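You operate a simulated robot arm through the tools that you are given. There is no shell and no other tool. Be economical: measure what you need, move in short steps, check, and stop when the job is done.

You are at the controls of a simulated two-armed robot. One attempt, no reset.

JOB
Spin the salad dry, brake the spinner and lift its lid off.
Fine: Fit the lid first. Hold the spinner as you pump and brake. Lay the lid on the cork mat.

The check looks at the end state, three seconds after you hand in, the way a careful person would. Anything else that was tipped, shoved, dropped, spilled or broken makes it a failure. Lids that push on must go on centred and level and be pressed home; caps that screw on are set level and turned clockwise until they are tight.

ROBOT AND FRAMES
Two 7-joint arms with two-finger parallel grippers on one trunk, on a base that drives. Base frame: it is fixed to the floor where the robot stands at the start and does not move with it; the origin is under the middle of the robot, x ahead of it, y to its left, z up. Lengths are in m, angles in degrees, forces in N, time in s.
The left shoulder is at the start at [0.02, 0.17, 1.228], the right one opposite. With the tool pointing down near the work surface each hand reaches from about 0.18 to 0.66 m from the robot's upright axis, wherever it stands, measured 20 degrees to its own side. Places, roughly: brake button [0.7, 0, 0.9]; spinner lid (21x21x5 cm) [0.8, 0, 0.9]; spinner pump [0.8, 0, 1]; top of the cork mat [0.3, 0.6, 0.9]. Payload 3.8 kg a hand.
Tool frame (each hand has its own): the origin (TCP) lies between the finger pads and is the grasp point; the fingertips stand 0.03 m ahead of it; z points along the fingers, y is the line along which they close. Largest opening 0.11 m; finger width 0.02, thickness 0.01; the body of the gripper, 0.048 by 0.112 m, starts 0.055 m behind the TCP.
Orientation is told as [roll, pitch, yaw] about the base's x, y, z axes, in that order, counted from this pose: with the fingers straight down and closing along the base's y, the tool's x points along the base's -x, its y along +y and its z along -z.

CONTROLS
- The arms move only by the tool nudge_tool. It takes "left_motion", "right_motion" or both (then of equal length, played together; a hand with none holds still); each is a list of rows, each an object of numbers (a shift or turn left out is 0, a gripper value left out holds the last): "rx", "ry", "rz": the turn, a rotation vector about the tool's x, y, z in rad; "tx", "ty", "tz": the shift along the tool's x, y, z in m; "hand": the gripper command, from -1 (fully open) to 1 (shut), values between in proportion. In form: [{"rx": .., "ry": .., "rz": .., "tx": .., "ty": .., "tz": .., "hand": ..}, ...]. A call has 1 to 12 rows; each row shifts and turns the commanded pose from where the row before left it, along the tool's axes as they then stand. A row lasts 0.2 s, in which the tool goes at most 0.05 m and 8.6 degrees; a call with a longer step from one row to the next is refused whole, and so is a gripper value outside its range. Where a pose cannot be reached the arm comes as near as it can. A force on the tool above 40 N (or 10 N above the force at the start of the call, whichever is more), or a blocked arm, ends the call early, and 0.2 s more pass. The fingers move at their own pace (about 0.072 m/s each) and stop on an object; they squeeze with about 35 N. The grip force told is the motor's: it shows also when the fingers shut on nothing. Time passes only in rows, and 0.2 s behind the last, so rows that do not move let the fingers close. It gives the time, the measured TCP pose, the force on the tool (base axes), the opening and the grip force at its end, in the units of the frame above (readings bear some noise), with the torque about the TCP (base axes, N m) and any sound that the robot's microphone picked up.
- Cameras (640 x 400 px; columns grow to the right, rows downward): "scene" is now at [0.0989, 0.0562, 1.3845]; the picture's right is [0.46, -0.89, 0.00], its down [-0.42, -0.22, -0.88] and it looks along [0.78, 0.40, -0.48] (base axes); focal length 214 px, centre (320, 200). "left" rides on the left gripper at [0.072, -0.017, -0.103] in its tool frame; the picture's right is [0.23, 0.97, 0.00], its down [-0.76, 0.18, -0.62] and it looks along [-0.61, 0.14, 0.78] (tool axes); focal length 222 px, centre (320, 200). "right" rides on the right gripper at [0.072, 0.017, -0.103] in its tool frame; the picture's right is [-0.23, 0.97, 0.00], its down [-0.76, -0.18, -0.62] and it looks along [-0.61, -0.14, 0.78] (tool axes); focal length 222 px, centre (320, 200). There is no depth. A picture from a camera that has moved, and an enlarged one, comes with that camera's place and axes in the base frame and with its lens. The place of the scene camera against the robot may be out by one fixed shift of up to 0.018 m in any direction.
- camera(camera): a new picture of that camera. No time passes.
- slide_trunk(by): slides the trunk up (or, below 0, down) by that many m; the arms and the scene camera ride with it, the base frame stays. It gives what a move gives, with no picture.
- steer(legs): drives the robot by 1 to 6 legs, each [ahead, turn to the left] in m and degrees, along the robot's own axes; the way and the turn of a leg run together, so that a leg with both is an arc; at most 1.5 m and 180 degrees a leg. The arms and the cameras ride along, it lands a little off, and it stops where it bumps. It gives what a move gives.
- turn_head(pan, tilt): turns the head with the scene camera to pan (to the left, within 80 degrees either way) and tilt (down, from -29 to 69), counted from straight ahead of the robot. It gives what a move gives.
- zoom(camera, box): a new picture of the part [left, top, right, bottom] of that camera's present view, enlarged. No time passes.
- job_done(): hands the job in; it is judged then, once.

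Go step by step. Nothing tells you exact positions but the pictures and the camera data: compare them with the known pose of the tool, close in by small moves and look again before you grip or let go. The budget is 120 turns and 100 pictures, counting those below and the enlarged ones. Unless the task says otherwise, let go and move clear before handing in, and close with one line.

The tools are called as name(argument=value, ...) on one line, values as JSON. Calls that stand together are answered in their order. nudge_tool: Moves the arms, as the interface text tells. Its arguments: {"type":"object","properties":{"left_motion":{"type":"array","items":{"type":"object","properties":{"rx":{"type":"number"},"ry":{"type":"number"},"rz":{"type":"number"},"tx":{"type":"number"},"ty":{"type":"number"},"tz":{"type":"number"},"hand":{"type":"number"}}}},"right_motion":{"type":"array","items":{"type":"object","properties":{"rx":{"type":"number"},"ry":{"type":"number"},"rz":{"type":"number"},"tx":{"type":"number"},"ty":{"type":"number"},"tz":{"type":"number"},"hand":{"type":"number"}}}}},"required":[]} The other tools are called the same way: slide_trunk (by) slides the trunk up or down; steer (legs) drives the base; turn_head (pan, tilt) turns the head that bears the scene camera; camera (camera) takes a picture; zoom (camera, box) takes an enlarged picture of a part of a camera's view; job_done () hands the job in.

At the start:

```text
t: 0.0
left_tcp_pos: [0.4469, 0.376, 1.1653]
left_tool_rot: [0.1, 0.0, 0.0]
left_ft_force: [0.5, 0.8, 0.4]
left_wrist_torque: [-0.03, 0.03, 0.01]
left_width: 0.1102
left_finger_force: 0.1
right_tcp_pos: [0.4061, -0.1133, 1.2418]
right_tool_rot: [0.0, 0.0, -0.1]
right_ft_force: [0.4, -0.4, 0.4]
right_wrist_torque: [-0.01, 0.0, 0.0]
right_width: 0.1101
right_finger_force: 0.0
trunk travel left (down, up): [-0.325, 0.245]
robot x, y, heading: [-0.0001, 0.0038, -0.2]
head pan, tilt: [27.4, 28.5]
```

scene: 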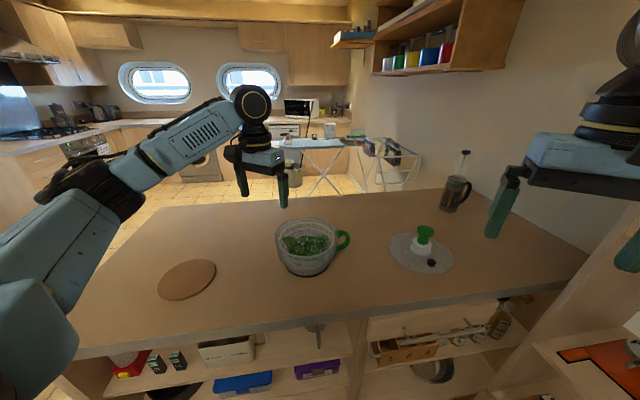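
right: 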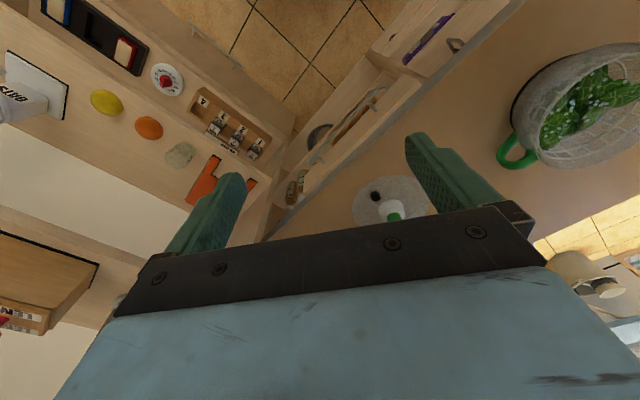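
left: 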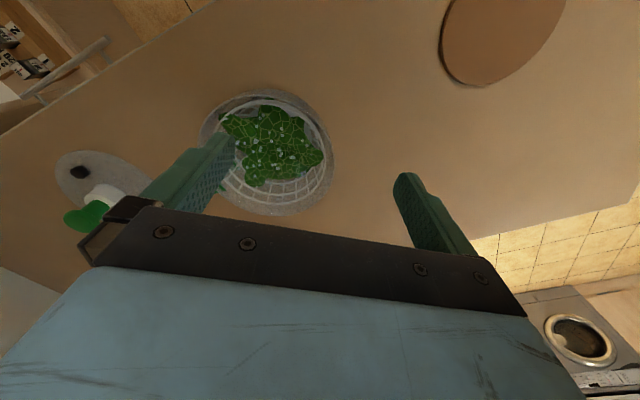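

I see the bowl with salad near [0.5, 0.3], its lid lying to the right near [0.75, 0], and the cork mat to the left. I'll take closer looks first.

zoom(camera="scene", box=[260, 190, 380, 290])

zoom(camera="scene", box=[370, 200, 480, 290])

zoom(camera="left", box=[40, 70, 360, 270])

```text
4.00 times, centred on (320, 240) of scene
camera zoom: at [0.0989, 0.0562, 1.3845], right [0.46, -0.89, 0.0], down [-0.42, -0.22, -0.88], along [0.78, 0.4, -0.48], focal length 858 px, centre (320, 40)
```

zoom: 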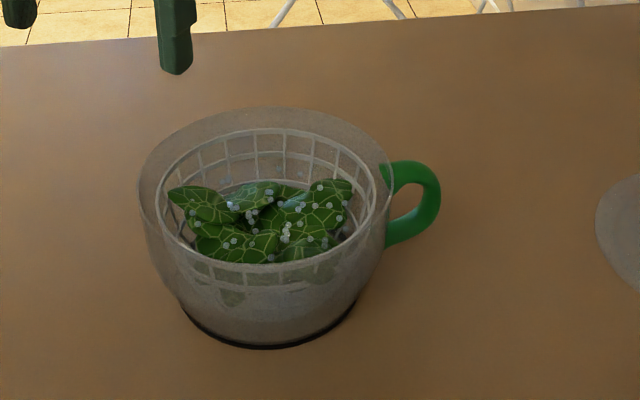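

```text
4.44 times, centred on (425, 245) of scene
camera zoom: at [0.0989, 0.0562, 1.3845], right [0.46, -0.89, 0.0], down [-0.42, -0.22, -0.88], along [0.78, 0.4, -0.48], focal length 953 px, centre (-147, 0)
```

zoom: 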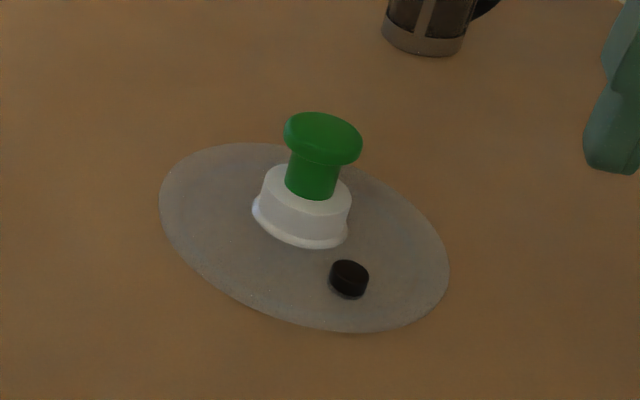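

```text
2.00 times, centred on (200, 170) of left
camera zoom: at [0.3756, 0.3582, 1.2662], right [-0.23, 0.97, 0.0], down [0.76, 0.18, 0.62], along [0.61, 0.14, -0.78], focal length 444 px, centre (560, 260)
```

zoom: 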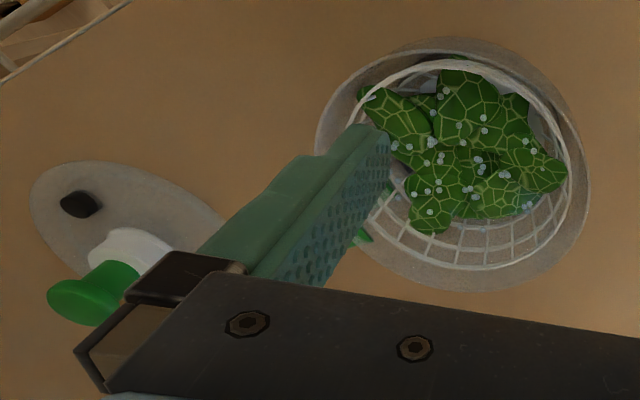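

Counter edge runs at an angle (its normal points about 39° left), so bowl, lid and mat lie in a row along it. I'll turn to face it and edge forward.

steer(legs=[[0, 39]])

turn_head(pan=-15, tilt=42)

camera(camera="scene")

```text
t: 2.2
left_tcp_pos: [0.1102, 0.5732, 1.1639]
left_tool_rot: [0.0, 0.0, 39.0]
left_ft_force: [0.5, -0.7, 0.9]
left_wrist_torque: [0.0, -0.03, -0.03]
left_width: 0.1101
left_finger_force: 0.1
right_tcp_pos: [0.3876, 0.1668, 1.2411]
right_tool_rot: [0.0, 0.1, 38.9]
right_ft_force: [0.8, -0.8, 0.4]
right_wrist_torque: [-0.01, -0.05, 0.0]
right_width: 0.11
right_finger_force: 0.0
trunk travel left (down, up): [-0.325, 0.245]
robot x, y, heading: [0.0022, -0.0022, 38.9]
head pan, tilt: [27.4, 28.5]
```

```text
t: 3.3
left_tcp_pos: [0.1119, 0.5731, 1.1661]
left_tool_rot: [-0.1, 0.0, 39.0]
left_ft_force: [-0.8, -0.1, 0.1]
left_wrist_torque: [0.01, 0.0, -0.01]
left_width: 0.1099
left_finger_force: 0.1
right_tcp_pos: [0.3873, 0.1681, 1.2407]
right_tool_rot: [-0.1, 0.0, 38.9]
right_ft_force: [0.0, 0.5, -0.3]
right_wrist_torque: [0.02, 0.01, 0.04]
right_width: 0.1099
right_finger_force: 0.1
trunk travel left (down, up): [-0.325, 0.245]
robot x, y, heading: [-0.0019, -0.0025, 39.1]
head pan, tilt: [-15.0, 42.0]
```

```text
93 pictures are left
camera scene: at [0.0898, 0.0615, 1.3638], right [0.41, -0.91, 0.0], down [-0.61, -0.27, -0.74], along [0.68, 0.3, -0.67], focal length 214 px, centre (320, 200)
```

scene: 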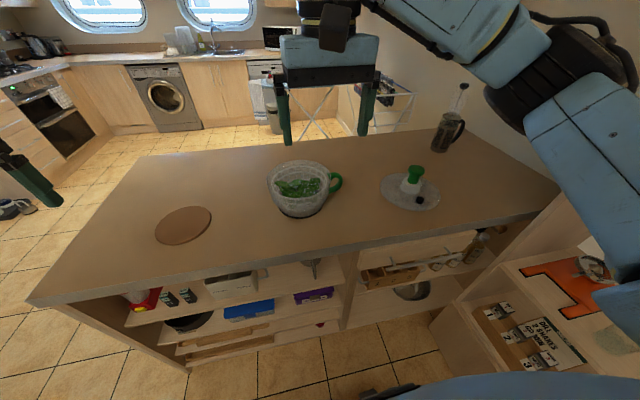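

Floor ahead is clear; I'll edge 0.1 m forward and bring the right hand toward the lid to measure.

steer(legs=[[0.1, 0]])

camera(camera="scene")

camera(camera="right")

```text
t: 4.5
left_tcp_pos: [0.1896, 0.6381, 1.1643]
left_tool_rot: [0.0, 0.0, 39.0]
left_ft_force: [-0.5, 0.4, -0.3]
left_wrist_torque: [0.02, 0.02, 0.04]
left_width: 0.1102
left_finger_force: 0.1
right_tcp_pos: [0.4655, 0.2323, 1.2397]
right_tool_rot: [0.0, 0.0, 38.9]
right_ft_force: [0.5, -0.7, 0.4]
right_wrist_torque: [-0.03, -0.02, -0.01]
right_width: 0.1098
right_finger_force: 0.0
trunk travel left (down, up): [-0.325, 0.245]
robot x, y, heading: [0.0771, 0.0643, 39.1]
head pan, tilt: [-15.0, 42.0]
```

```text
92 pictures are left
camera scene: at [0.1682, 0.125, 1.3637], right [0.41, -0.91, 0.0], down [-0.61, -0.27, -0.74], along [0.68, 0.3, -0.67], focal length 214 px, centre (320, 200)
```

scene: 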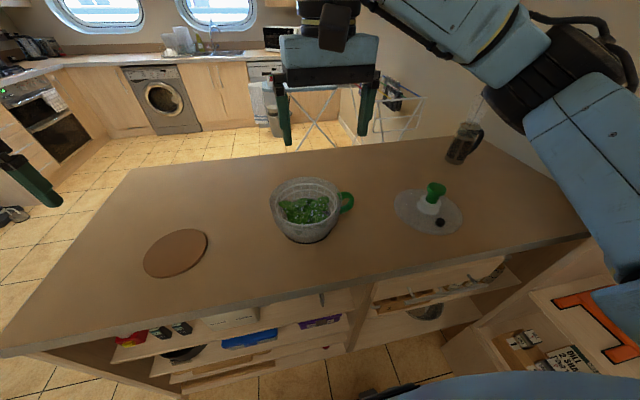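

```text
91 pictures are left
camera right: at [0.3987, 0.1997, 1.3432], right [-0.44, 0.9, 0.0], down [0.7, 0.34, 0.62], along [0.56, 0.27, -0.78], focal length 222 px, centre (320, 200)
```

right: 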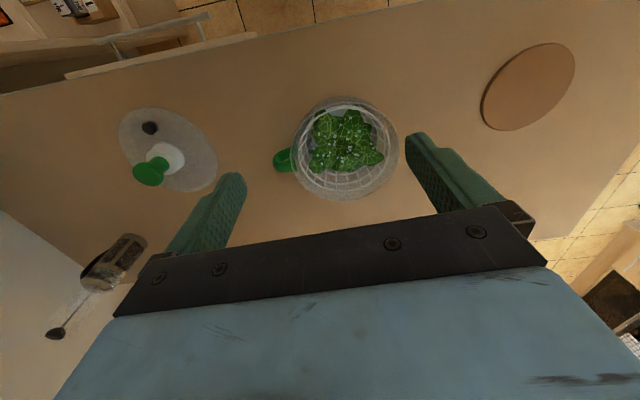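

Right camera gives lid centre near (0.75, -0.01), button (0.70, -0.04), mat (0.31, 0.595). I'll move the right hand above the lid.

nudge_tool(right_motion=[{"ty": -0.0453, "tx": -0.0099, "tz": 0.01}, {"ty": -0.0453, "tx": -0.0099, "tz": 0.01}, {"ty": -0.0453, "tx": -0.0099, "tz": 0.01}, {"ty": -0.0453, "tx": -0.0099, "tz": 0.01}, {"ty": -0.0453, "tx": -0.0099, "tz": 0.01}, {"ty": -0.0453, "tx": -0.0099, "tz": 0.01}, {"ty": -0.0453, "tx": -0.0099, "tz": 0.01}, {"ty": -0.0453, "tx": -0.0099, "tz": 0.01}, {}])

camera(camera="right")

zoom(camera="scene", box=[250, 140, 490, 290])

```text
t: 6.5
left_tcp_pos: [0.1886, 0.6355, 1.1654]
left_tool_rot: [0.0, -0.1, 39.0]
left_ft_force: [1.2, -0.5, 0.2]
left_wrist_torque: [0.05, -0.03, 0.03]
left_width: 0.11
left_finger_force: 0.1
right_tcp_pos: [0.755, -0.0027, 1.1607]
right_tool_rot: [0.0, -0.1, 39.1]
right_ft_force: [-1.4, 0.4, -0.2]
right_wrist_torque: [-0.02, 0.01, 0.0]
right_width: 0.11
right_finger_force: 0.1
trunk travel left (down, up): [-0.325, 0.245]
robot x, y, heading: [0.0785, 0.064, 38.9]
head pan, tilt: [-15.0, 42.0]
```

```text
90 pictures are left
camera right: at [0.6877, -0.0329, 1.2631], right [-0.44, 0.9, 0.0], down [0.7, 0.34, 0.62], along [0.56, 0.27, -0.78], focal length 222 px, centre (320, 200)
```

right: 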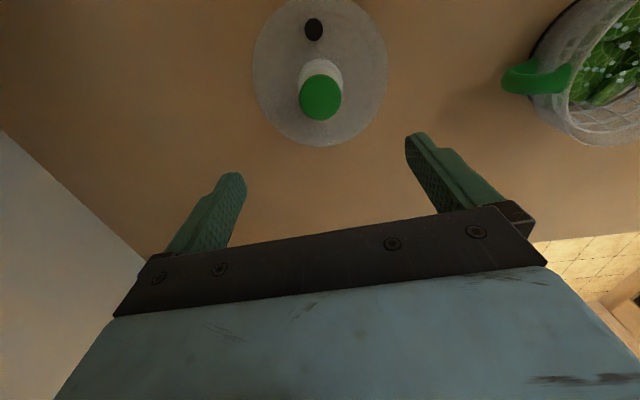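

```text
2.67 times, centred on (370, 215) of scene
camera zoom: at [0.167, 0.1247, 1.3638], right [0.41, -0.91, 0.0], down [-0.61, -0.27, -0.74], along [0.68, 0.3, -0.67], focal length 572 px, centre (187, 160)
```

zoom: 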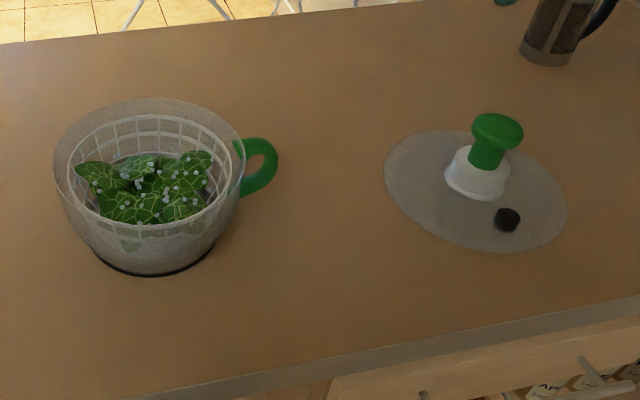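

Lid centre now measures about (0.757, 0.000), disc z≈0.88, knob top ≈0.95. I'll descend partly with open fingers and check.

nudge_tool(right_motion=[{"tz": 0.045, "tx": -0.003, "hand": -1}, {"tz": 0.045}, {"tz": 0.045}, {"tz": 0.015}, {}])

camera(camera="right")

zoom(camera="scene", box=[370, 130, 490, 250])

```text
t: 7.7
left_tcp_pos: [0.1889, 0.6356, 1.1647]
left_tool_rot: [0.0, 0.0, 38.9]
left_ft_force: [-0.2, 0.1, -0.6]
left_wrist_torque: [0.01, 0.01, 0.02]
left_width: 0.1102
left_finger_force: 0.0
right_tcp_pos: [0.756, 0.0008, 1.0114]
right_tool_rot: [0.1, 0.0, 39.0]
right_ft_force: [-0.5, 0.2, -0.3]
right_wrist_torque: [-0.01, -0.01, -0.03]
right_width: 0.1101
right_finger_force: 0.0
trunk travel left (down, up): [-0.325, 0.245]
robot x, y, heading: [0.0775, 0.0605, 38.9]
head pan, tilt: [-15.0, 42.0]
```

```text
88 pictures are left
camera right: at [0.69, -0.0312, 1.1139], right [-0.44, 0.9, 0.0], down [0.7, 0.34, 0.62], along [0.56, 0.27, -0.78], focal length 222 px, centre (320, 200)
```

right: 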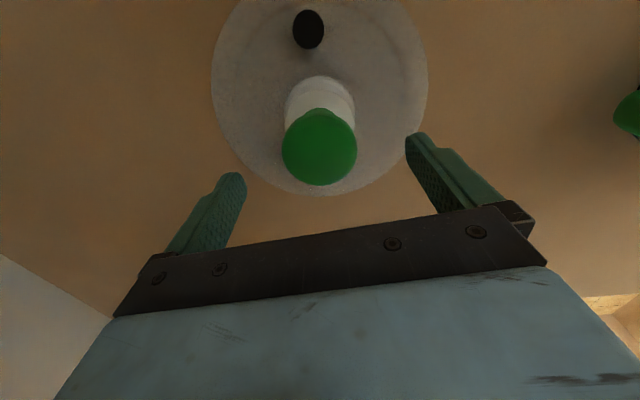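

```text
3.33 times, centred on (430, 190) of scene
camera zoom: at [0.1675, 0.1243, 1.3638], right [0.41, -0.91, 0.0], down [-0.61, -0.27, -0.74], along [0.68, 0.3, -0.67], focal length 715 px, centre (-47, 233)
```

zoom: 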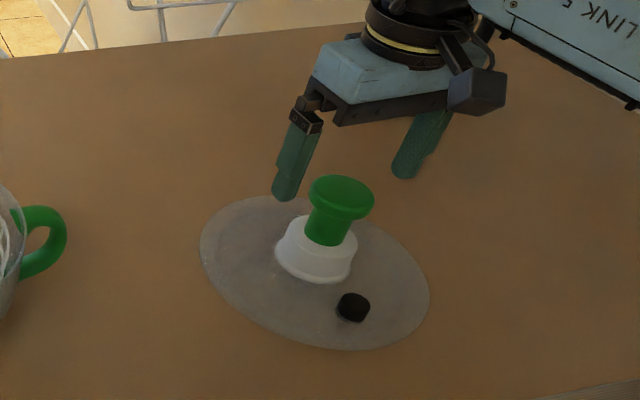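

Hand is centred over the knob. I'll go down around the hub to z≈0.918 and close.

nudge_tool(right_motion=[{"tz": 0.04}, {"tz": 0.035}, {"tz": 0.018}, {}])

zoom(camera="scene", box=[390, 150, 490, 250])

camera(camera="right")

```text
t: 8.6
left_tcp_pos: [0.188, 0.6361, 1.1667]
left_tool_rot: [-0.1, -0.1, 39.0]
left_ft_force: [0.6, -0.3, -0.8]
left_wrist_torque: [-0.02, -0.01, 0.0]
left_width: 0.1097
left_finger_force: 0.1
right_tcp_pos: [0.7621, 0.0017, 0.9289]
right_tool_rot: [0.0, -1.5, 38.7]
right_ft_force: [-3.3, -2.7, 21.2]
right_wrist_torque: [-0.26, 0.27, -0.04]
right_width: 0.11
right_finger_force: 0.0
trunk travel left (down, up): [-0.325, 0.245]
robot x, y, heading: [0.076, 0.0603, 39.1]
head pan, tilt: [-15.0, 42.0]
stopped in row 4 (right hand): the force on the tool passed its limit at 43 N (the readings are from after the stop); the commanded pose is now the measured one
```

```text
4.00 times, centred on (440, 200) of scene
camera zoom: at [0.1663, 0.1246, 1.364], right [0.41, -0.91, 0.0], down [-0.61, -0.27, -0.74], along [0.68, 0.3, -0.67], focal length 858 px, centre (-160, 200)
```

zoom: 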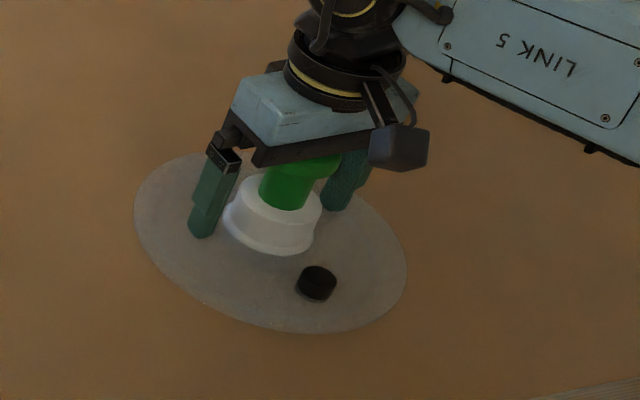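

```text
85 pictures are left
camera right: at [0.693, -0.0306, 1.03], right [-0.43, 0.9, 0.01], down [0.69, 0.33, 0.64], along [0.58, 0.28, -0.77], focal length 222 px, centre (320, 200)
```

right: 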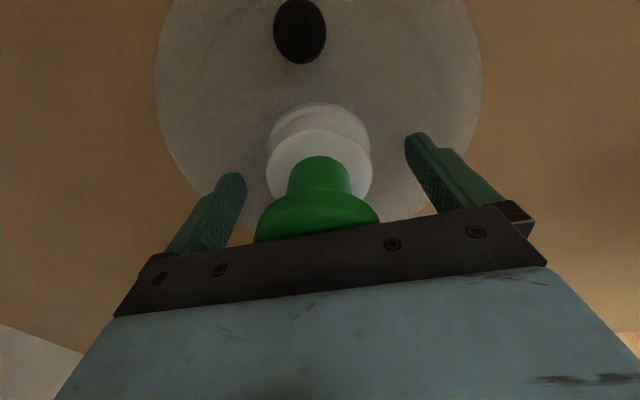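

Palm touched the knob top (≈0.985). I'll back up 9 mm and close on the hub.

nudge_tool(right_motion=[{"tz": -0.009, "ry": 0.026}, {"tx": 0.004}, {}])

zoom(camera="right", box=[200, 0, 440, 260])

```text
t: 9.4
left_tcp_pos: [0.1889, 0.6369, 1.1664]
left_tool_rot: [0.0, 0.1, 39.1]
left_ft_force: [-0.6, 0.9, 0.1]
left_wrist_torque: [0.03, -0.01, -0.04]
left_width: 0.1098
left_finger_force: 0.0
right_tcp_pos: [0.7581, -0.0007, 0.9346]
right_tool_rot: [0.0, 0.4, 38.8]
right_ft_force: [0.9, 0.1, 0.3]
right_wrist_torque: [0.01, 0.0, 0.02]
right_width: 0.1099
right_finger_force: 0.0
trunk travel left (down, up): [-0.325, 0.245]
robot x, y, heading: [0.0809, 0.0585, 38.9]
head pan, tilt: [-15.0, 42.0]
```

```text
1.54 times, centred on (320, 130) of right
camera zoom: at [0.6921, -0.0313, 1.0371], right [-0.43, 0.9, 0.0], down [0.71, 0.34, 0.62], along [0.56, 0.27, -0.79], focal length 342 px, centre (320, 308)
```

zoom: 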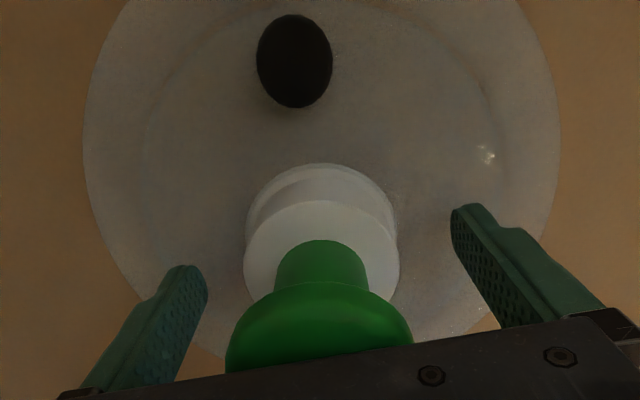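

Hub (~6 cm wide) top is about z 0.917, tips at 0.905. Slightly lower and then close.

nudge_tool(right_motion=[{"tz": 0.003, "ry": -0.005}, {"hand": 1}, {}, {}, {}, {}])

zoom(camera="right", box=[200, 0, 440, 260])

```text
t: 10.8
left_tcp_pos: [0.1891, 0.6363, 1.165]
left_tool_rot: [0.1, 0.0, 39.0]
left_ft_force: [-0.3, 0.6, -0.9]
left_wrist_torque: [0.0, 0.01, -0.02]
left_width: 0.1102
left_finger_force: 0.1
right_tcp_pos: [0.7577, -0.0002, 0.9308]
right_tool_rot: [-0.1, 0.0, 38.8]
right_ft_force: [-0.2, 0.5, 1.3]
right_wrist_torque: [-0.08, -0.15, 0.07]
right_width: 0.0589
right_finger_force: 35.3
trunk travel left (down, up): [-0.325, 0.245]
robot x, y, heading: [0.0747, 0.0625, 39.1]
head pan, tilt: [-15.0, 42.0]
```

```text
1.54 times, centred on (320, 130) of right
camera zoom: at [0.6916, -0.0318, 1.034], right [-0.43, 0.9, 0.0], down [0.71, 0.34, 0.62], along [0.56, 0.27, -0.78], focal length 342 px, centre (320, 308)
```

zoom: 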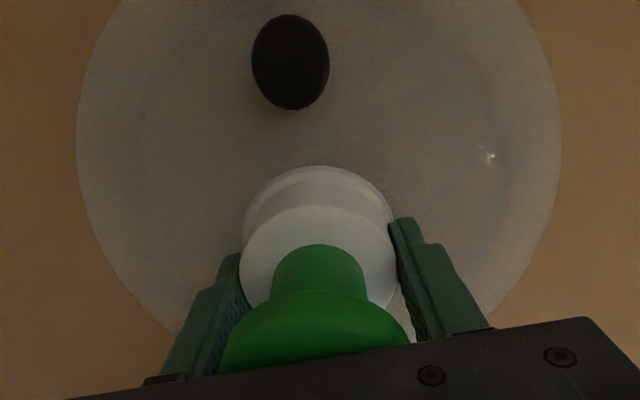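

Gripped the hub at 59 mm. Lift and check the lid hangs level.

nudge_tool(right_motion=[{"tz": -0.01}, {"tz": -0.02}, {"tz": -0.04}, {"tz": -0.04}, {"tz": -0.04}, {}])

zoom(camera="scene", box=[250, 80, 510, 250])

camera(camera="right")

```text
t: 12.2
left_tcp_pos: [0.1892, 0.636, 1.164]
left_tool_rot: [0.0, 0.0, 39.1]
left_ft_force: [-0.3, -0.4, -0.6]
left_wrist_torque: [0.01, -0.04, -0.04]
left_width: 0.11
left_finger_force: 0.1
right_tcp_pos: [0.7576, -0.0012, 1.0796]
right_tool_rot: [0.1, 0.2, 38.8]
right_ft_force: [0.1, 0.5, -2.7]
right_wrist_torque: [0.02, -0.01, 0.04]
right_width: 0.059
right_finger_force: 34.9
trunk travel left (down, up): [-0.325, 0.245]
robot x, y, heading: [0.0748, 0.0646, 38.8]
head pan, tilt: [-15.0, 42.0]
```

```text
2.35 times, centred on (380, 165) of scene
camera zoom: at [0.168, 0.124, 1.3637], right [0.41, -0.91, 0.0], down [-0.61, -0.27, -0.74], along [0.68, 0.3, -0.67], focal length 505 px, centre (179, 282)
```

zoom: 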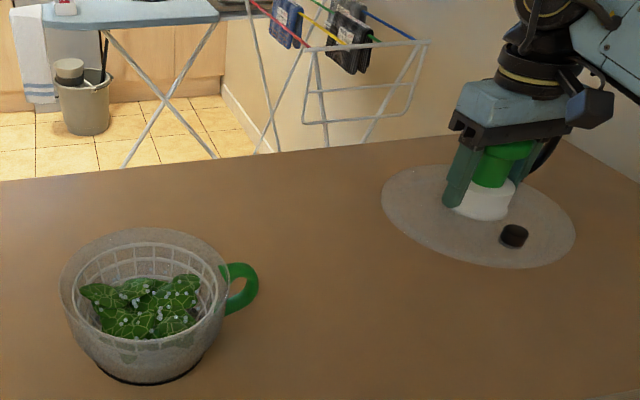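

```text
81 pictures are left
camera right: at [0.6914, -0.032, 1.1832], right [-0.43, 0.9, 0.0], down [0.71, 0.34, 0.62], along [0.56, 0.27, -0.78], focal length 222 px, centre (320, 200)
```

right: 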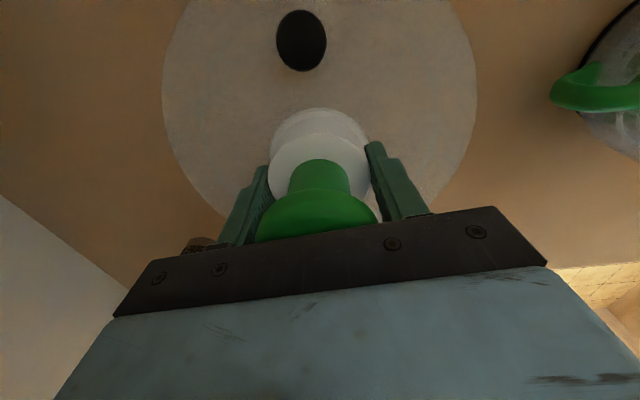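

Lid hangs level (2.7 N). Now measure the bowl with the left camera.

nudge_tool(left_motion=[{"ty": -0.045}, {"ty": -0.045}, {"ty": -0.045}, {"ty": -0.045}, {"ty": -0.045}, {"ty": -0.045}, {}])

camera(camera="left")

camera(camera="scene")

```text
t: 13.8
left_tcp_pos: [0.3609, 0.4261, 1.1647]
left_tool_rot: [0.0, 0.0, 39.2]
left_ft_force: [0.3, 0.0, -0.9]
left_wrist_torque: [-0.02, -0.01, -0.01]
left_width: 0.1099
left_finger_force: 0.0
right_tcp_pos: [0.7565, 0.0003, 1.0804]
right_tool_rot: [0.1, 0.1, 38.8]
right_ft_force: [0.6, 0.4, -2.6]
right_wrist_torque: [-0.02, -0.01, 0.01]
right_width: 0.0587
right_finger_force: 35.1
trunk travel left (down, up): [-0.325, 0.245]
robot x, y, heading: [0.0735, 0.0604, 39.0]
head pan, tilt: [-15.0, 42.0]
```

```text
80 pictures are left
camera left: at [0.3146, 0.367, 1.2664], right [-0.79, 0.61, 0.0], down [0.48, 0.62, 0.62], along [0.38, 0.49, -0.78], focal length 222 px, centre (320, 200)
```

left: 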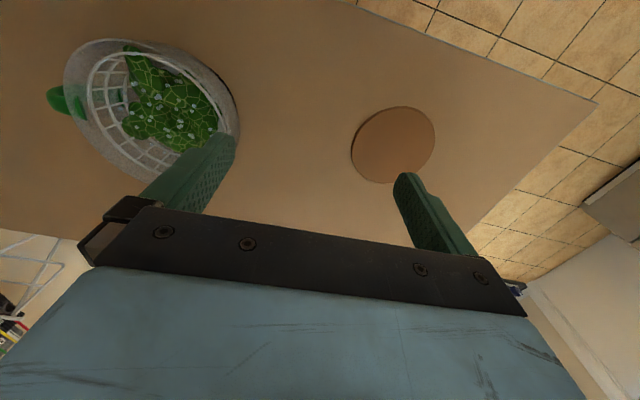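

```text
79 pictures are left
camera scene: at [0.167, 0.1249, 1.3638], right [0.41, -0.91, 0.0], down [-0.61, -0.27, -0.74], along [0.68, 0.3, -0.67], focal length 214 px, centre (320, 200)
```

scene: 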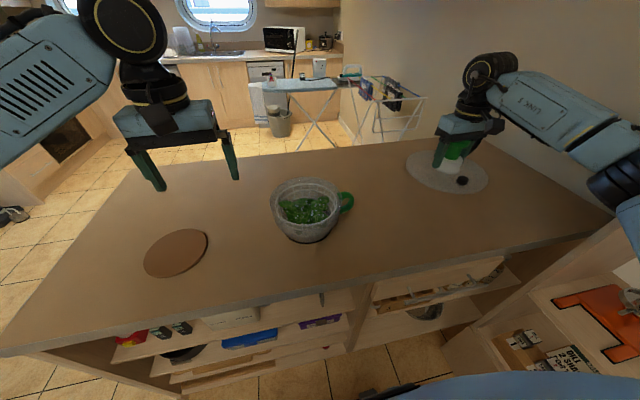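

Move the left camera so the bowl is centred in view.

nudge_tool(left_motion=[{"ty": -0.044, "tx": 0.016}, {"ty": -0.044, "tx": 0.016}, {"ty": -0.044, "tx": 0.016}, {"ty": -0.044, "tx": 0.016}, {"ty": -0.044, "tx": 0.016}, {}])

camera(camera="left")

```text
t: 15.2
left_tcp_pos: [0.4351, 0.2046, 1.166]
left_tool_rot: [0.1, 0.0, 39.0]
left_ft_force: [0.3, 1.3, 0.2]
left_wrist_torque: [0.0, 0.01, 0.0]
left_width: 0.1102
left_finger_force: 0.1
right_tcp_pos: [0.758, 0.0013, 1.0803]
right_tool_rot: [0.0, 0.1, 38.8]
right_ft_force: [-0.2, 0.0, -1.6]
right_wrist_torque: [-0.01, -0.03, -0.02]
right_width: 0.0586
right_finger_force: 34.5
trunk travel left (down, up): [-0.325, 0.245]
robot x, y, heading: [0.076, 0.0615, 39.2]
head pan, tilt: [-15.0, 42.0]
```

```text
78 pictures are left
camera left: at [0.3907, 0.1462, 1.2668], right [-0.79, 0.61, 0.0], down [0.48, 0.62, 0.62], along [0.38, 0.49, -0.78], focal length 222 px, centre (320, 200)
```

left: 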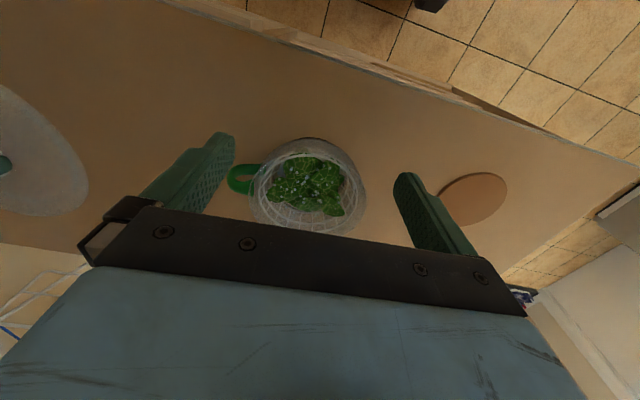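

zoom(camera="left", box=[210, 125, 390, 245])

zoom(camera="scene", box=[250, 160, 370, 260])

```text
3.33 times, centred on (300, 185) of left
camera zoom: at [0.3907, 0.1462, 1.2668], right [-0.79, 0.61, 0.0], down [0.48, 0.62, 0.62], along [0.38, 0.49, -0.78], focal length 740 px, centre (387, 250)
```

zoom: 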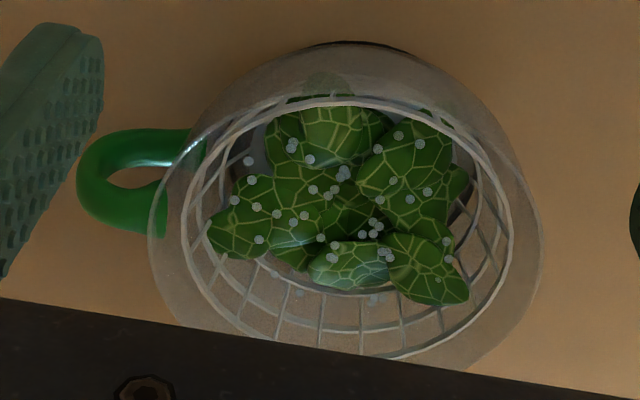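

```text
4.00 times, centred on (310, 210) of scene
camera zoom: at [0.1673, 0.1252, 1.3638], right [0.41, -0.91, 0.0], down [-0.61, -0.27, -0.74], along [0.68, 0.3, -0.67], focal length 858 px, centre (360, 160)
```

zoom: 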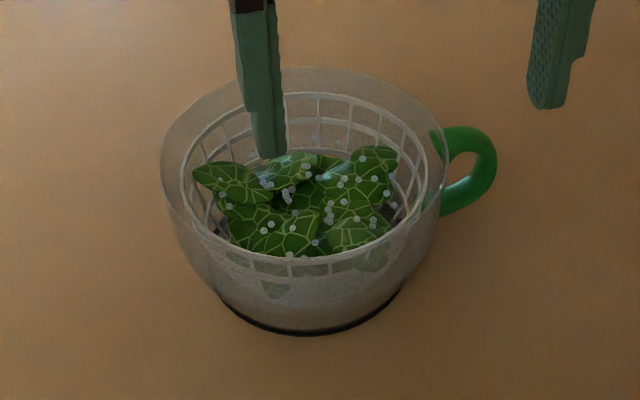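

Triangulating gives the bowl rim centre at about (0.5525, 0.320), rim z≈0.97, handle toward the lid side. I'll retract the left hand a bit and carry the lid over above the bowl.

nudge_tool(left_motion=[{"ty": 0.044, "tx": -0.016}, {"ty": 0.044, "tx": -0.016}, {"ty": 0.044, "tx": -0.016}, {"ty": 0.044, "tx": -0.016}, {"ty": 0.044, "tx": -0.016}, {"ty": 0.045}, {"ty": 0.045}, {}, {}, {}, {}], right_motion=[{}, {"tz": -0.02}, {"ty": 0.0472, "tx": -0.00525}, {"ty": 0.0472, "tx": -0.00525}, {"ty": 0.0472, "tx": -0.00525}, {"ty": 0.0472, "tx": -0.00525}, {"ty": 0.0472, "tx": -0.00525}, {"ty": 0.0472, "tx": -0.00525}, {"ty": 0.0472, "tx": -0.00525}, {"ty": 0.0472, "tx": -0.00525}, {}])

camera(camera="left")

zoom(camera="scene", box=[240, 110, 380, 250])

```text
t: 17.6
left_tcp_pos: [0.3017, 0.4967, 1.1655]
left_tool_rot: [0.1, 0.0, 39.1]
left_ft_force: [0.5, -0.1, -0.5]
left_wrist_torque: [0.01, 0.01, 0.01]
left_width: 0.1103
left_finger_force: 0.0
right_tcp_pos: [0.5541, 0.319, 1.1009]
right_tool_rot: [0.1, 0.1, 38.7]
right_ft_force: [-0.1, -0.8, -2.9]
right_wrist_torque: [0.0, 0.02, -0.01]
right_width: 0.0586
right_finger_force: 35.3
trunk travel left (down, up): [-0.325, 0.245]
robot x, y, heading: [0.076, 0.0637, 39.0]
head pan, tilt: [-15.0, 42.0]
```

```text
75 pictures are left
camera left: at [0.2575, 0.4373, 1.2663], right [-0.79, 0.61, 0.0], down [0.48, 0.62, 0.62], along [0.38, 0.49, -0.78], focal length 222 px, centre (320, 200)
```

left: 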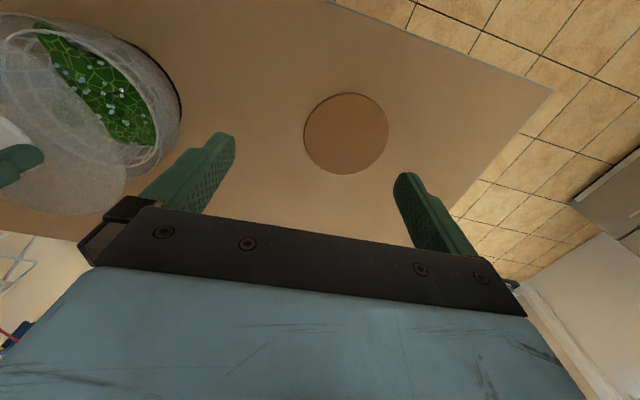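

```text
2.86 times, centred on (310, 180) of scene
camera zoom: at [0.1681, 0.1235, 1.3638], right [0.41, -0.91, 0.0], down [-0.61, -0.27, -0.74], along [0.68, 0.3, -0.67], focal length 613 px, centre (349, 257)
```

zoom: 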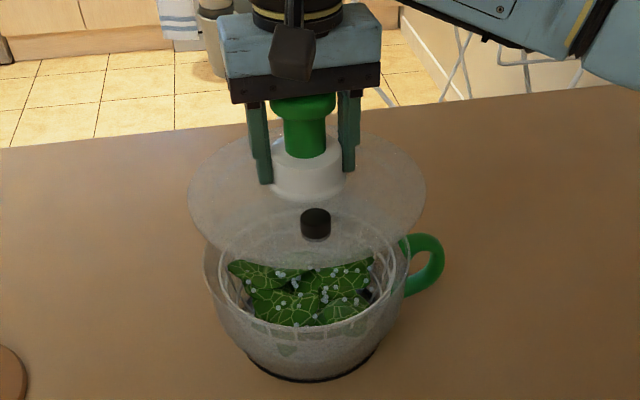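

Lid is nearly over the bowl. I'll lower to just above the rim and compare concentricity from scene and left camera.

nudge_tool(left_motion=[{"ty": -0.045}, {"ty": -0.015}, {}], right_motion=[{"tz": 0.025}, {"tz": 0.025}, {}])

zoom(camera="left", box=[0, 0, 240, 200])

zoom(camera="scene", box=[260, 140, 360, 240])

```text
t: 18.4
left_tcp_pos: [0.3418, 0.4493, 1.1654]
left_tool_rot: [0.0, 0.0, 39.1]
left_ft_force: [0.0, -0.5, -0.2]
left_wrist_torque: [-0.01, 0.03, -0.03]
left_width: 0.11
left_finger_force: 0.1
right_tcp_pos: [0.5532, 0.3189, 1.0515]
right_tool_rot: [0.0, 0.2, 38.8]
right_ft_force: [0.5, -0.1, -3.0]
right_wrist_torque: [0.04, 0.02, -0.02]
right_width: 0.0588
right_finger_force: 35.1
trunk travel left (down, up): [-0.325, 0.245]
robot x, y, heading: [0.0768, 0.0628, 39.1]
head pan, tilt: [-15.0, 42.0]
```

```text
2.00 times, centred on (120, 100) of left
camera zoom: at [0.2963, 0.3909, 1.266], right [-0.79, 0.61, 0.0], down [0.48, 0.62, 0.62], along [0.38, 0.49, -0.78], focal length 444 px, centre (720, 400)
```

zoom: 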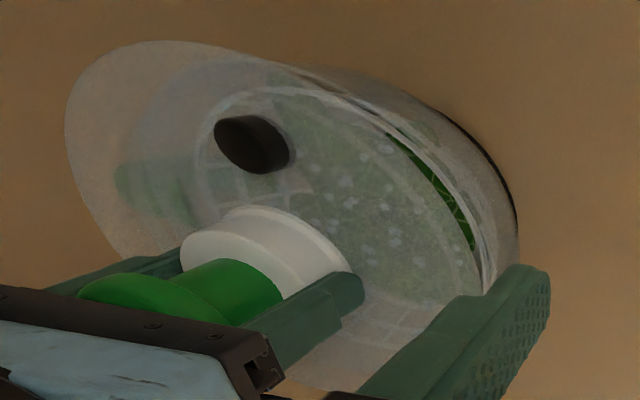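

```text
4.00 times, centred on (310, 190) of scene
camera zoom: at [0.1679, 0.124, 1.3638], right [0.41, -0.91, 0.0], down [-0.61, -0.27, -0.74], along [0.68, 0.3, -0.67], focal length 858 px, centre (360, 240)
```

zoom: 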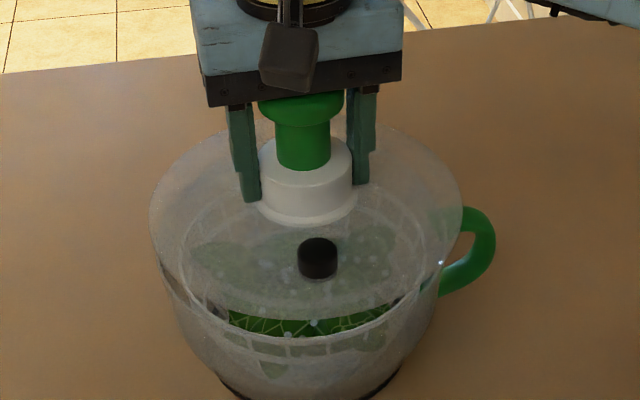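

Lid appears ~3–4 mm too far right; nudging left and lowering more.

nudge_tool(right_motion=[{"ty": 0.0035}, {"tz": 0.013}, {}])

zoom(camera="scene", box=[260, 150, 360, 250])

zoom(camera="left", box=[0, 0, 240, 200])

```text
t: 19.2
left_tcp_pos: [0.3407, 0.4498, 1.1652]
left_tool_rot: [0.0, 0.1, 39.1]
left_ft_force: [0.0, -0.3, -1.1]
left_wrist_torque: [-0.02, -0.02, 0.02]
left_width: 0.1102
left_finger_force: 0.0
right_tcp_pos: [0.5515, 0.3214, 1.0387]
right_tool_rot: [0.0, 0.1, 38.8]
right_ft_force: [0.2, 0.5, -2.0]
right_wrist_torque: [-0.01, -0.02, 0.05]
right_width: 0.059
right_finger_force: 34.8
trunk travel left (down, up): [-0.325, 0.245]
robot x, y, heading: [0.077, 0.0617, 39.1]
head pan, tilt: [-15.0, 42.0]
```

```text
4.00 times, centred on (310, 200) of scene
camera zoom: at [0.1675, 0.1243, 1.3638], right [0.41, -0.91, 0.0], down [-0.61, -0.27, -0.74], along [0.68, 0.3, -0.67], focal length 858 px, centre (360, 200)
```

zoom: 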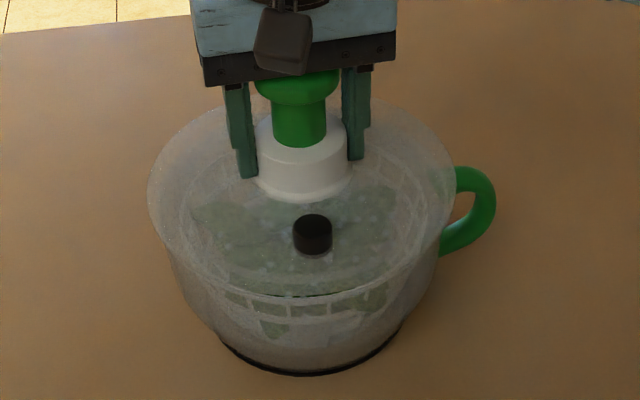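

```text
2.00 times, centred on (120, 100) of left
camera zoom: at [0.2957, 0.3913, 1.2661], right [-0.79, 0.61, 0.0], down [0.48, 0.62, 0.62], along [0.38, 0.49, -0.78], focal length 444 px, centre (720, 400)
```

zoom: 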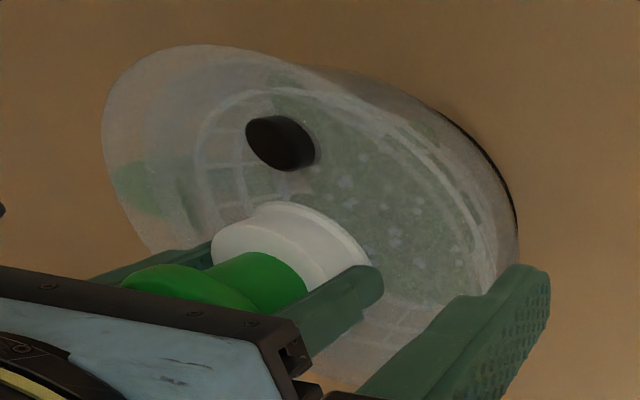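

zoom(camera="scene", box=[290, 190, 340, 230])

zoom(camera="scene", box=[285, 165, 385, 225])

```text
10.00 times, centred on (315, 210) of scene
camera zoom: at [0.1675, 0.1243, 1.3638], right [0.41, -0.91, 0.0], down [-0.61, -0.27, -0.74], along [0.68, 0.3, -0.67], focal length 2145 px, centre (370, 100)
```

zoom: 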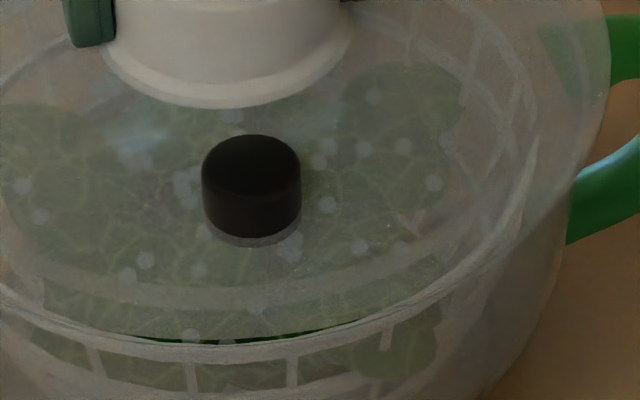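

```text
6.40 times, centred on (335, 195) of scene
camera zoom: at [0.1675, 0.1243, 1.3638], right [0.41, -0.91, 0.0], down [-0.61, -0.27, -0.74], along [0.68, 0.3, -0.67], focal length 1373 px, centre (224, 232)
```

zoom: 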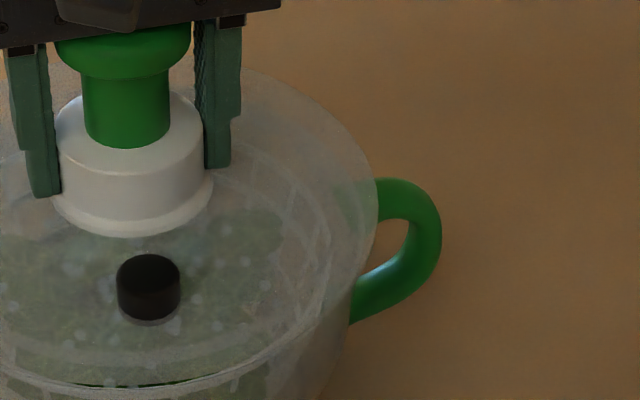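

Alignment looks good. Lowering in small steps until contact.

nudge_tool(right_motion=[{"tz": 0.004}, {"tz": 0.004}, {}])

zoom(camera="scene", box=[260, 150, 360, 250])

```text
t: 20.0
left_tcp_pos: [0.3406, 0.4506, 1.164]
left_tool_rot: [0.1, 0.1, 39.0]
left_ft_force: [0.5, -0.1, -0.2]
left_wrist_torque: [0.0, -0.01, -0.02]
left_width: 0.1101
left_finger_force: 0.0
right_tcp_pos: [0.5529, 0.3222, 1.0295]
right_tool_rot: [0.0, 0.0, 38.7]
right_ft_force: [-0.3, 0.2, -2.3]
right_wrist_torque: [0.03, 0.0, -0.01]
right_width: 0.0589
right_finger_force: 34.9
trunk travel left (down, up): [-0.325, 0.245]
robot x, y, heading: [0.0767, 0.0593, 39.2]
head pan, tilt: [-15.0, 42.0]
```

```text
4.00 times, centred on (310, 200) of scene
camera zoom: at [0.1676, 0.1243, 1.3638], right [0.41, -0.91, 0.0], down [-0.61, -0.27, -0.74], along [0.68, 0.3, -0.67], focal length 858 px, centre (360, 200)
```

zoom: 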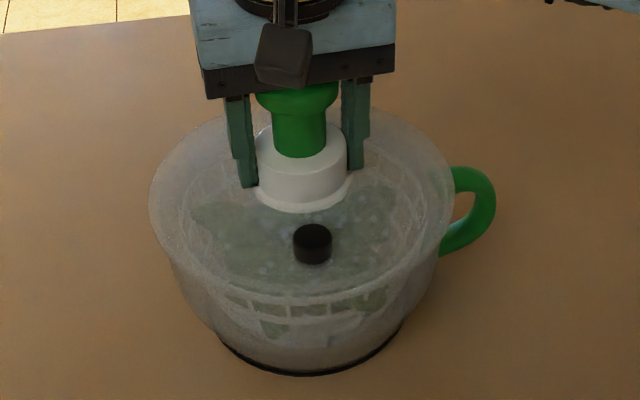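

nudge_tool(right_motion=[{"tz": 0.003}, {"tz": 0.003}, {"tz": 0.002}, {}])

zoom(camera="scene", box=[260, 150, 360, 250])

```text
t: 21.0
left_tcp_pos: [0.3384, 0.4487, 1.1656]
left_tool_rot: [0.0, -0.1, 39.0]
left_ft_force: [-0.1, -0.3, 0.6]
left_wrist_torque: [0.0, 0.03, 0.0]
left_width: 0.1098
left_finger_force: 0.0
right_tcp_pos: [0.5508, 0.3229, 1.0284]
right_tool_rot: [0.1, -0.4, 38.7]
right_ft_force: [3.0, -2.0, 35.2]
right_wrist_torque: [-0.46, -0.43, 0.25]
right_width: 0.0592
right_finger_force: 35.1
trunk travel left (down, up): [-0.325, 0.245]
robot x, y, heading: [0.0752, 0.0609, 38.9]
head pan, tilt: [-15.0, 42.0]
```

```text
4.00 times, centred on (310, 200) of scene
camera zoom: at [0.1654, 0.1226, 1.3642], right [0.41, -0.91, 0.0], down [-0.61, -0.27, -0.74], along [0.68, 0.3, -0.67], focal length 858 px, centre (360, 200)
```

zoom: 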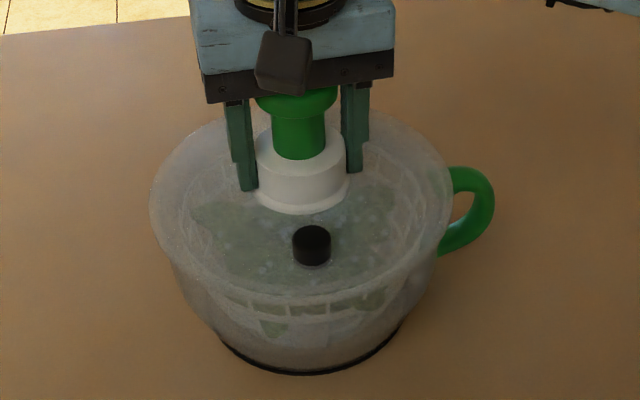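

Contact at z≈1.028 (35 N). Press further while gripped to seat it.

nudge_tool(right_motion=[{"tz": 0.003}, {"tz": 0.002}, {}])

zoom(camera="left", box=[0, 0, 240, 200])

```text
t: 21.4
left_tcp_pos: [0.3413, 0.4505, 1.1656]
left_tool_rot: [0.0, 0.0, 39.0]
left_ft_force: [-0.3, 1.2, 0.5]
left_wrist_torque: [-0.02, -0.02, 0.01]
left_width: 0.1099
left_finger_force: 0.0
right_tcp_pos: [0.5534, 0.3228, 1.0284]
right_tool_rot: [0.2, -0.6, 38.6]
right_ft_force: [-2.0, -1.1, 11.1]
right_wrist_torque: [-0.79, -0.49, -0.22]
right_width: 0.0593
right_finger_force: 35.1
trunk travel left (down, up): [-0.325, 0.245]
robot x, y, heading: [0.0781, 0.0643, 39.0]
head pan, tilt: [-15.0, 42.0]
stopped in row 2 (right hand): the force on the tool passed its limit at 47 N (the readings are from after the stop); the commanded pose is now the measured one
```

```text
2.00 times, centred on (120, 100) of left
camera zoom: at [0.2954, 0.3913, 1.2657], right [-0.79, 0.61, 0.0], down [0.48, 0.62, 0.62], along [0.38, 0.49, -0.78], focal length 444 px, centre (720, 400)
```

zoom: 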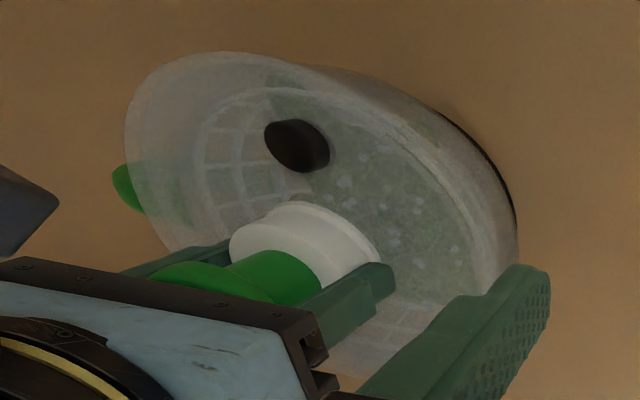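

Let me release and rise to inspect how the lid sits.

nudge_tool(right_motion=[{"hand": -1}, {}, {}, {"tz": -0.04}, {"tz": -0.045}, {"tz": -0.045}, {"tz": -0.045}, {}])

camera(camera="right")

zoom(camera="scene", box=[260, 150, 360, 250])

zoom(camera="left", box=[0, 0, 240, 200])

```text
t: 23.2
left_tcp_pos: [0.3413, 0.4501, 1.1642]
left_tool_rot: [0.0, 0.0, 39.1]
left_ft_force: [-0.4, -0.2, 0.6]
left_wrist_torque: [-0.03, 0.04, 0.01]
left_width: 0.1102
left_finger_force: 0.1
right_tcp_pos: [0.5542, 0.322, 1.2019]
right_tool_rot: [0.2, -0.3, 38.7]
right_ft_force: [0.3, 0.3, -0.6]
right_wrist_torque: [0.02, 0.01, 0.0]
right_width: 0.1102
right_finger_force: 0.0
trunk travel left (down, up): [-0.325, 0.245]
robot x, y, heading: [0.0772, 0.0648, 38.9]
head pan, tilt: [-15.0, 42.0]
```

```text
64 pictures are left
camera right: at [0.4862, 0.2906, 1.3038], right [-0.43, 0.9, 0.0], down [0.7, 0.33, 0.63], along [0.56, 0.27, -0.78], focal length 222 px, centre (320, 200)
```

right: 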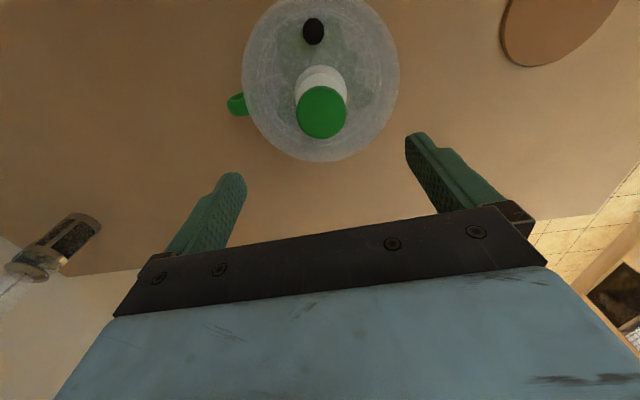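

```text
4.00 times, centred on (310, 200) of scene
camera zoom: at [0.168, 0.1242, 1.3637], right [0.41, -0.91, 0.0], down [-0.61, -0.27, -0.74], along [0.68, 0.3, -0.67], focal length 858 px, centre (360, 200)
```

zoom: 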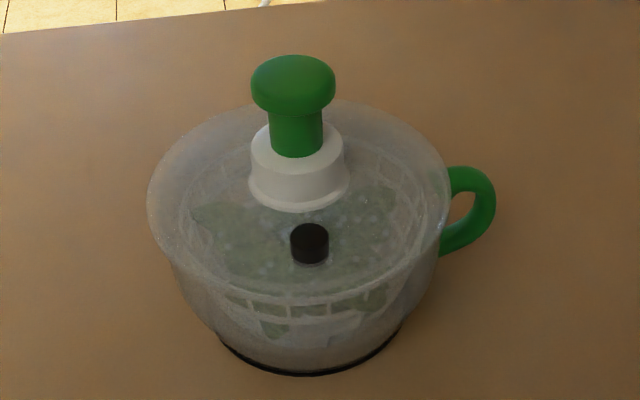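

```text
2.00 times, centred on (120, 100) of left
camera zoom: at [0.2962, 0.3912, 1.266], right [-0.79, 0.61, 0.0], down [0.48, 0.62, 0.62], along [0.38, 0.49, -0.78], focal length 444 px, centre (720, 400)
```

zoom: 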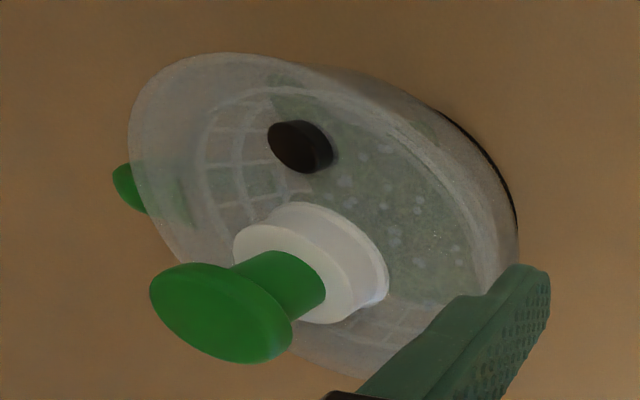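

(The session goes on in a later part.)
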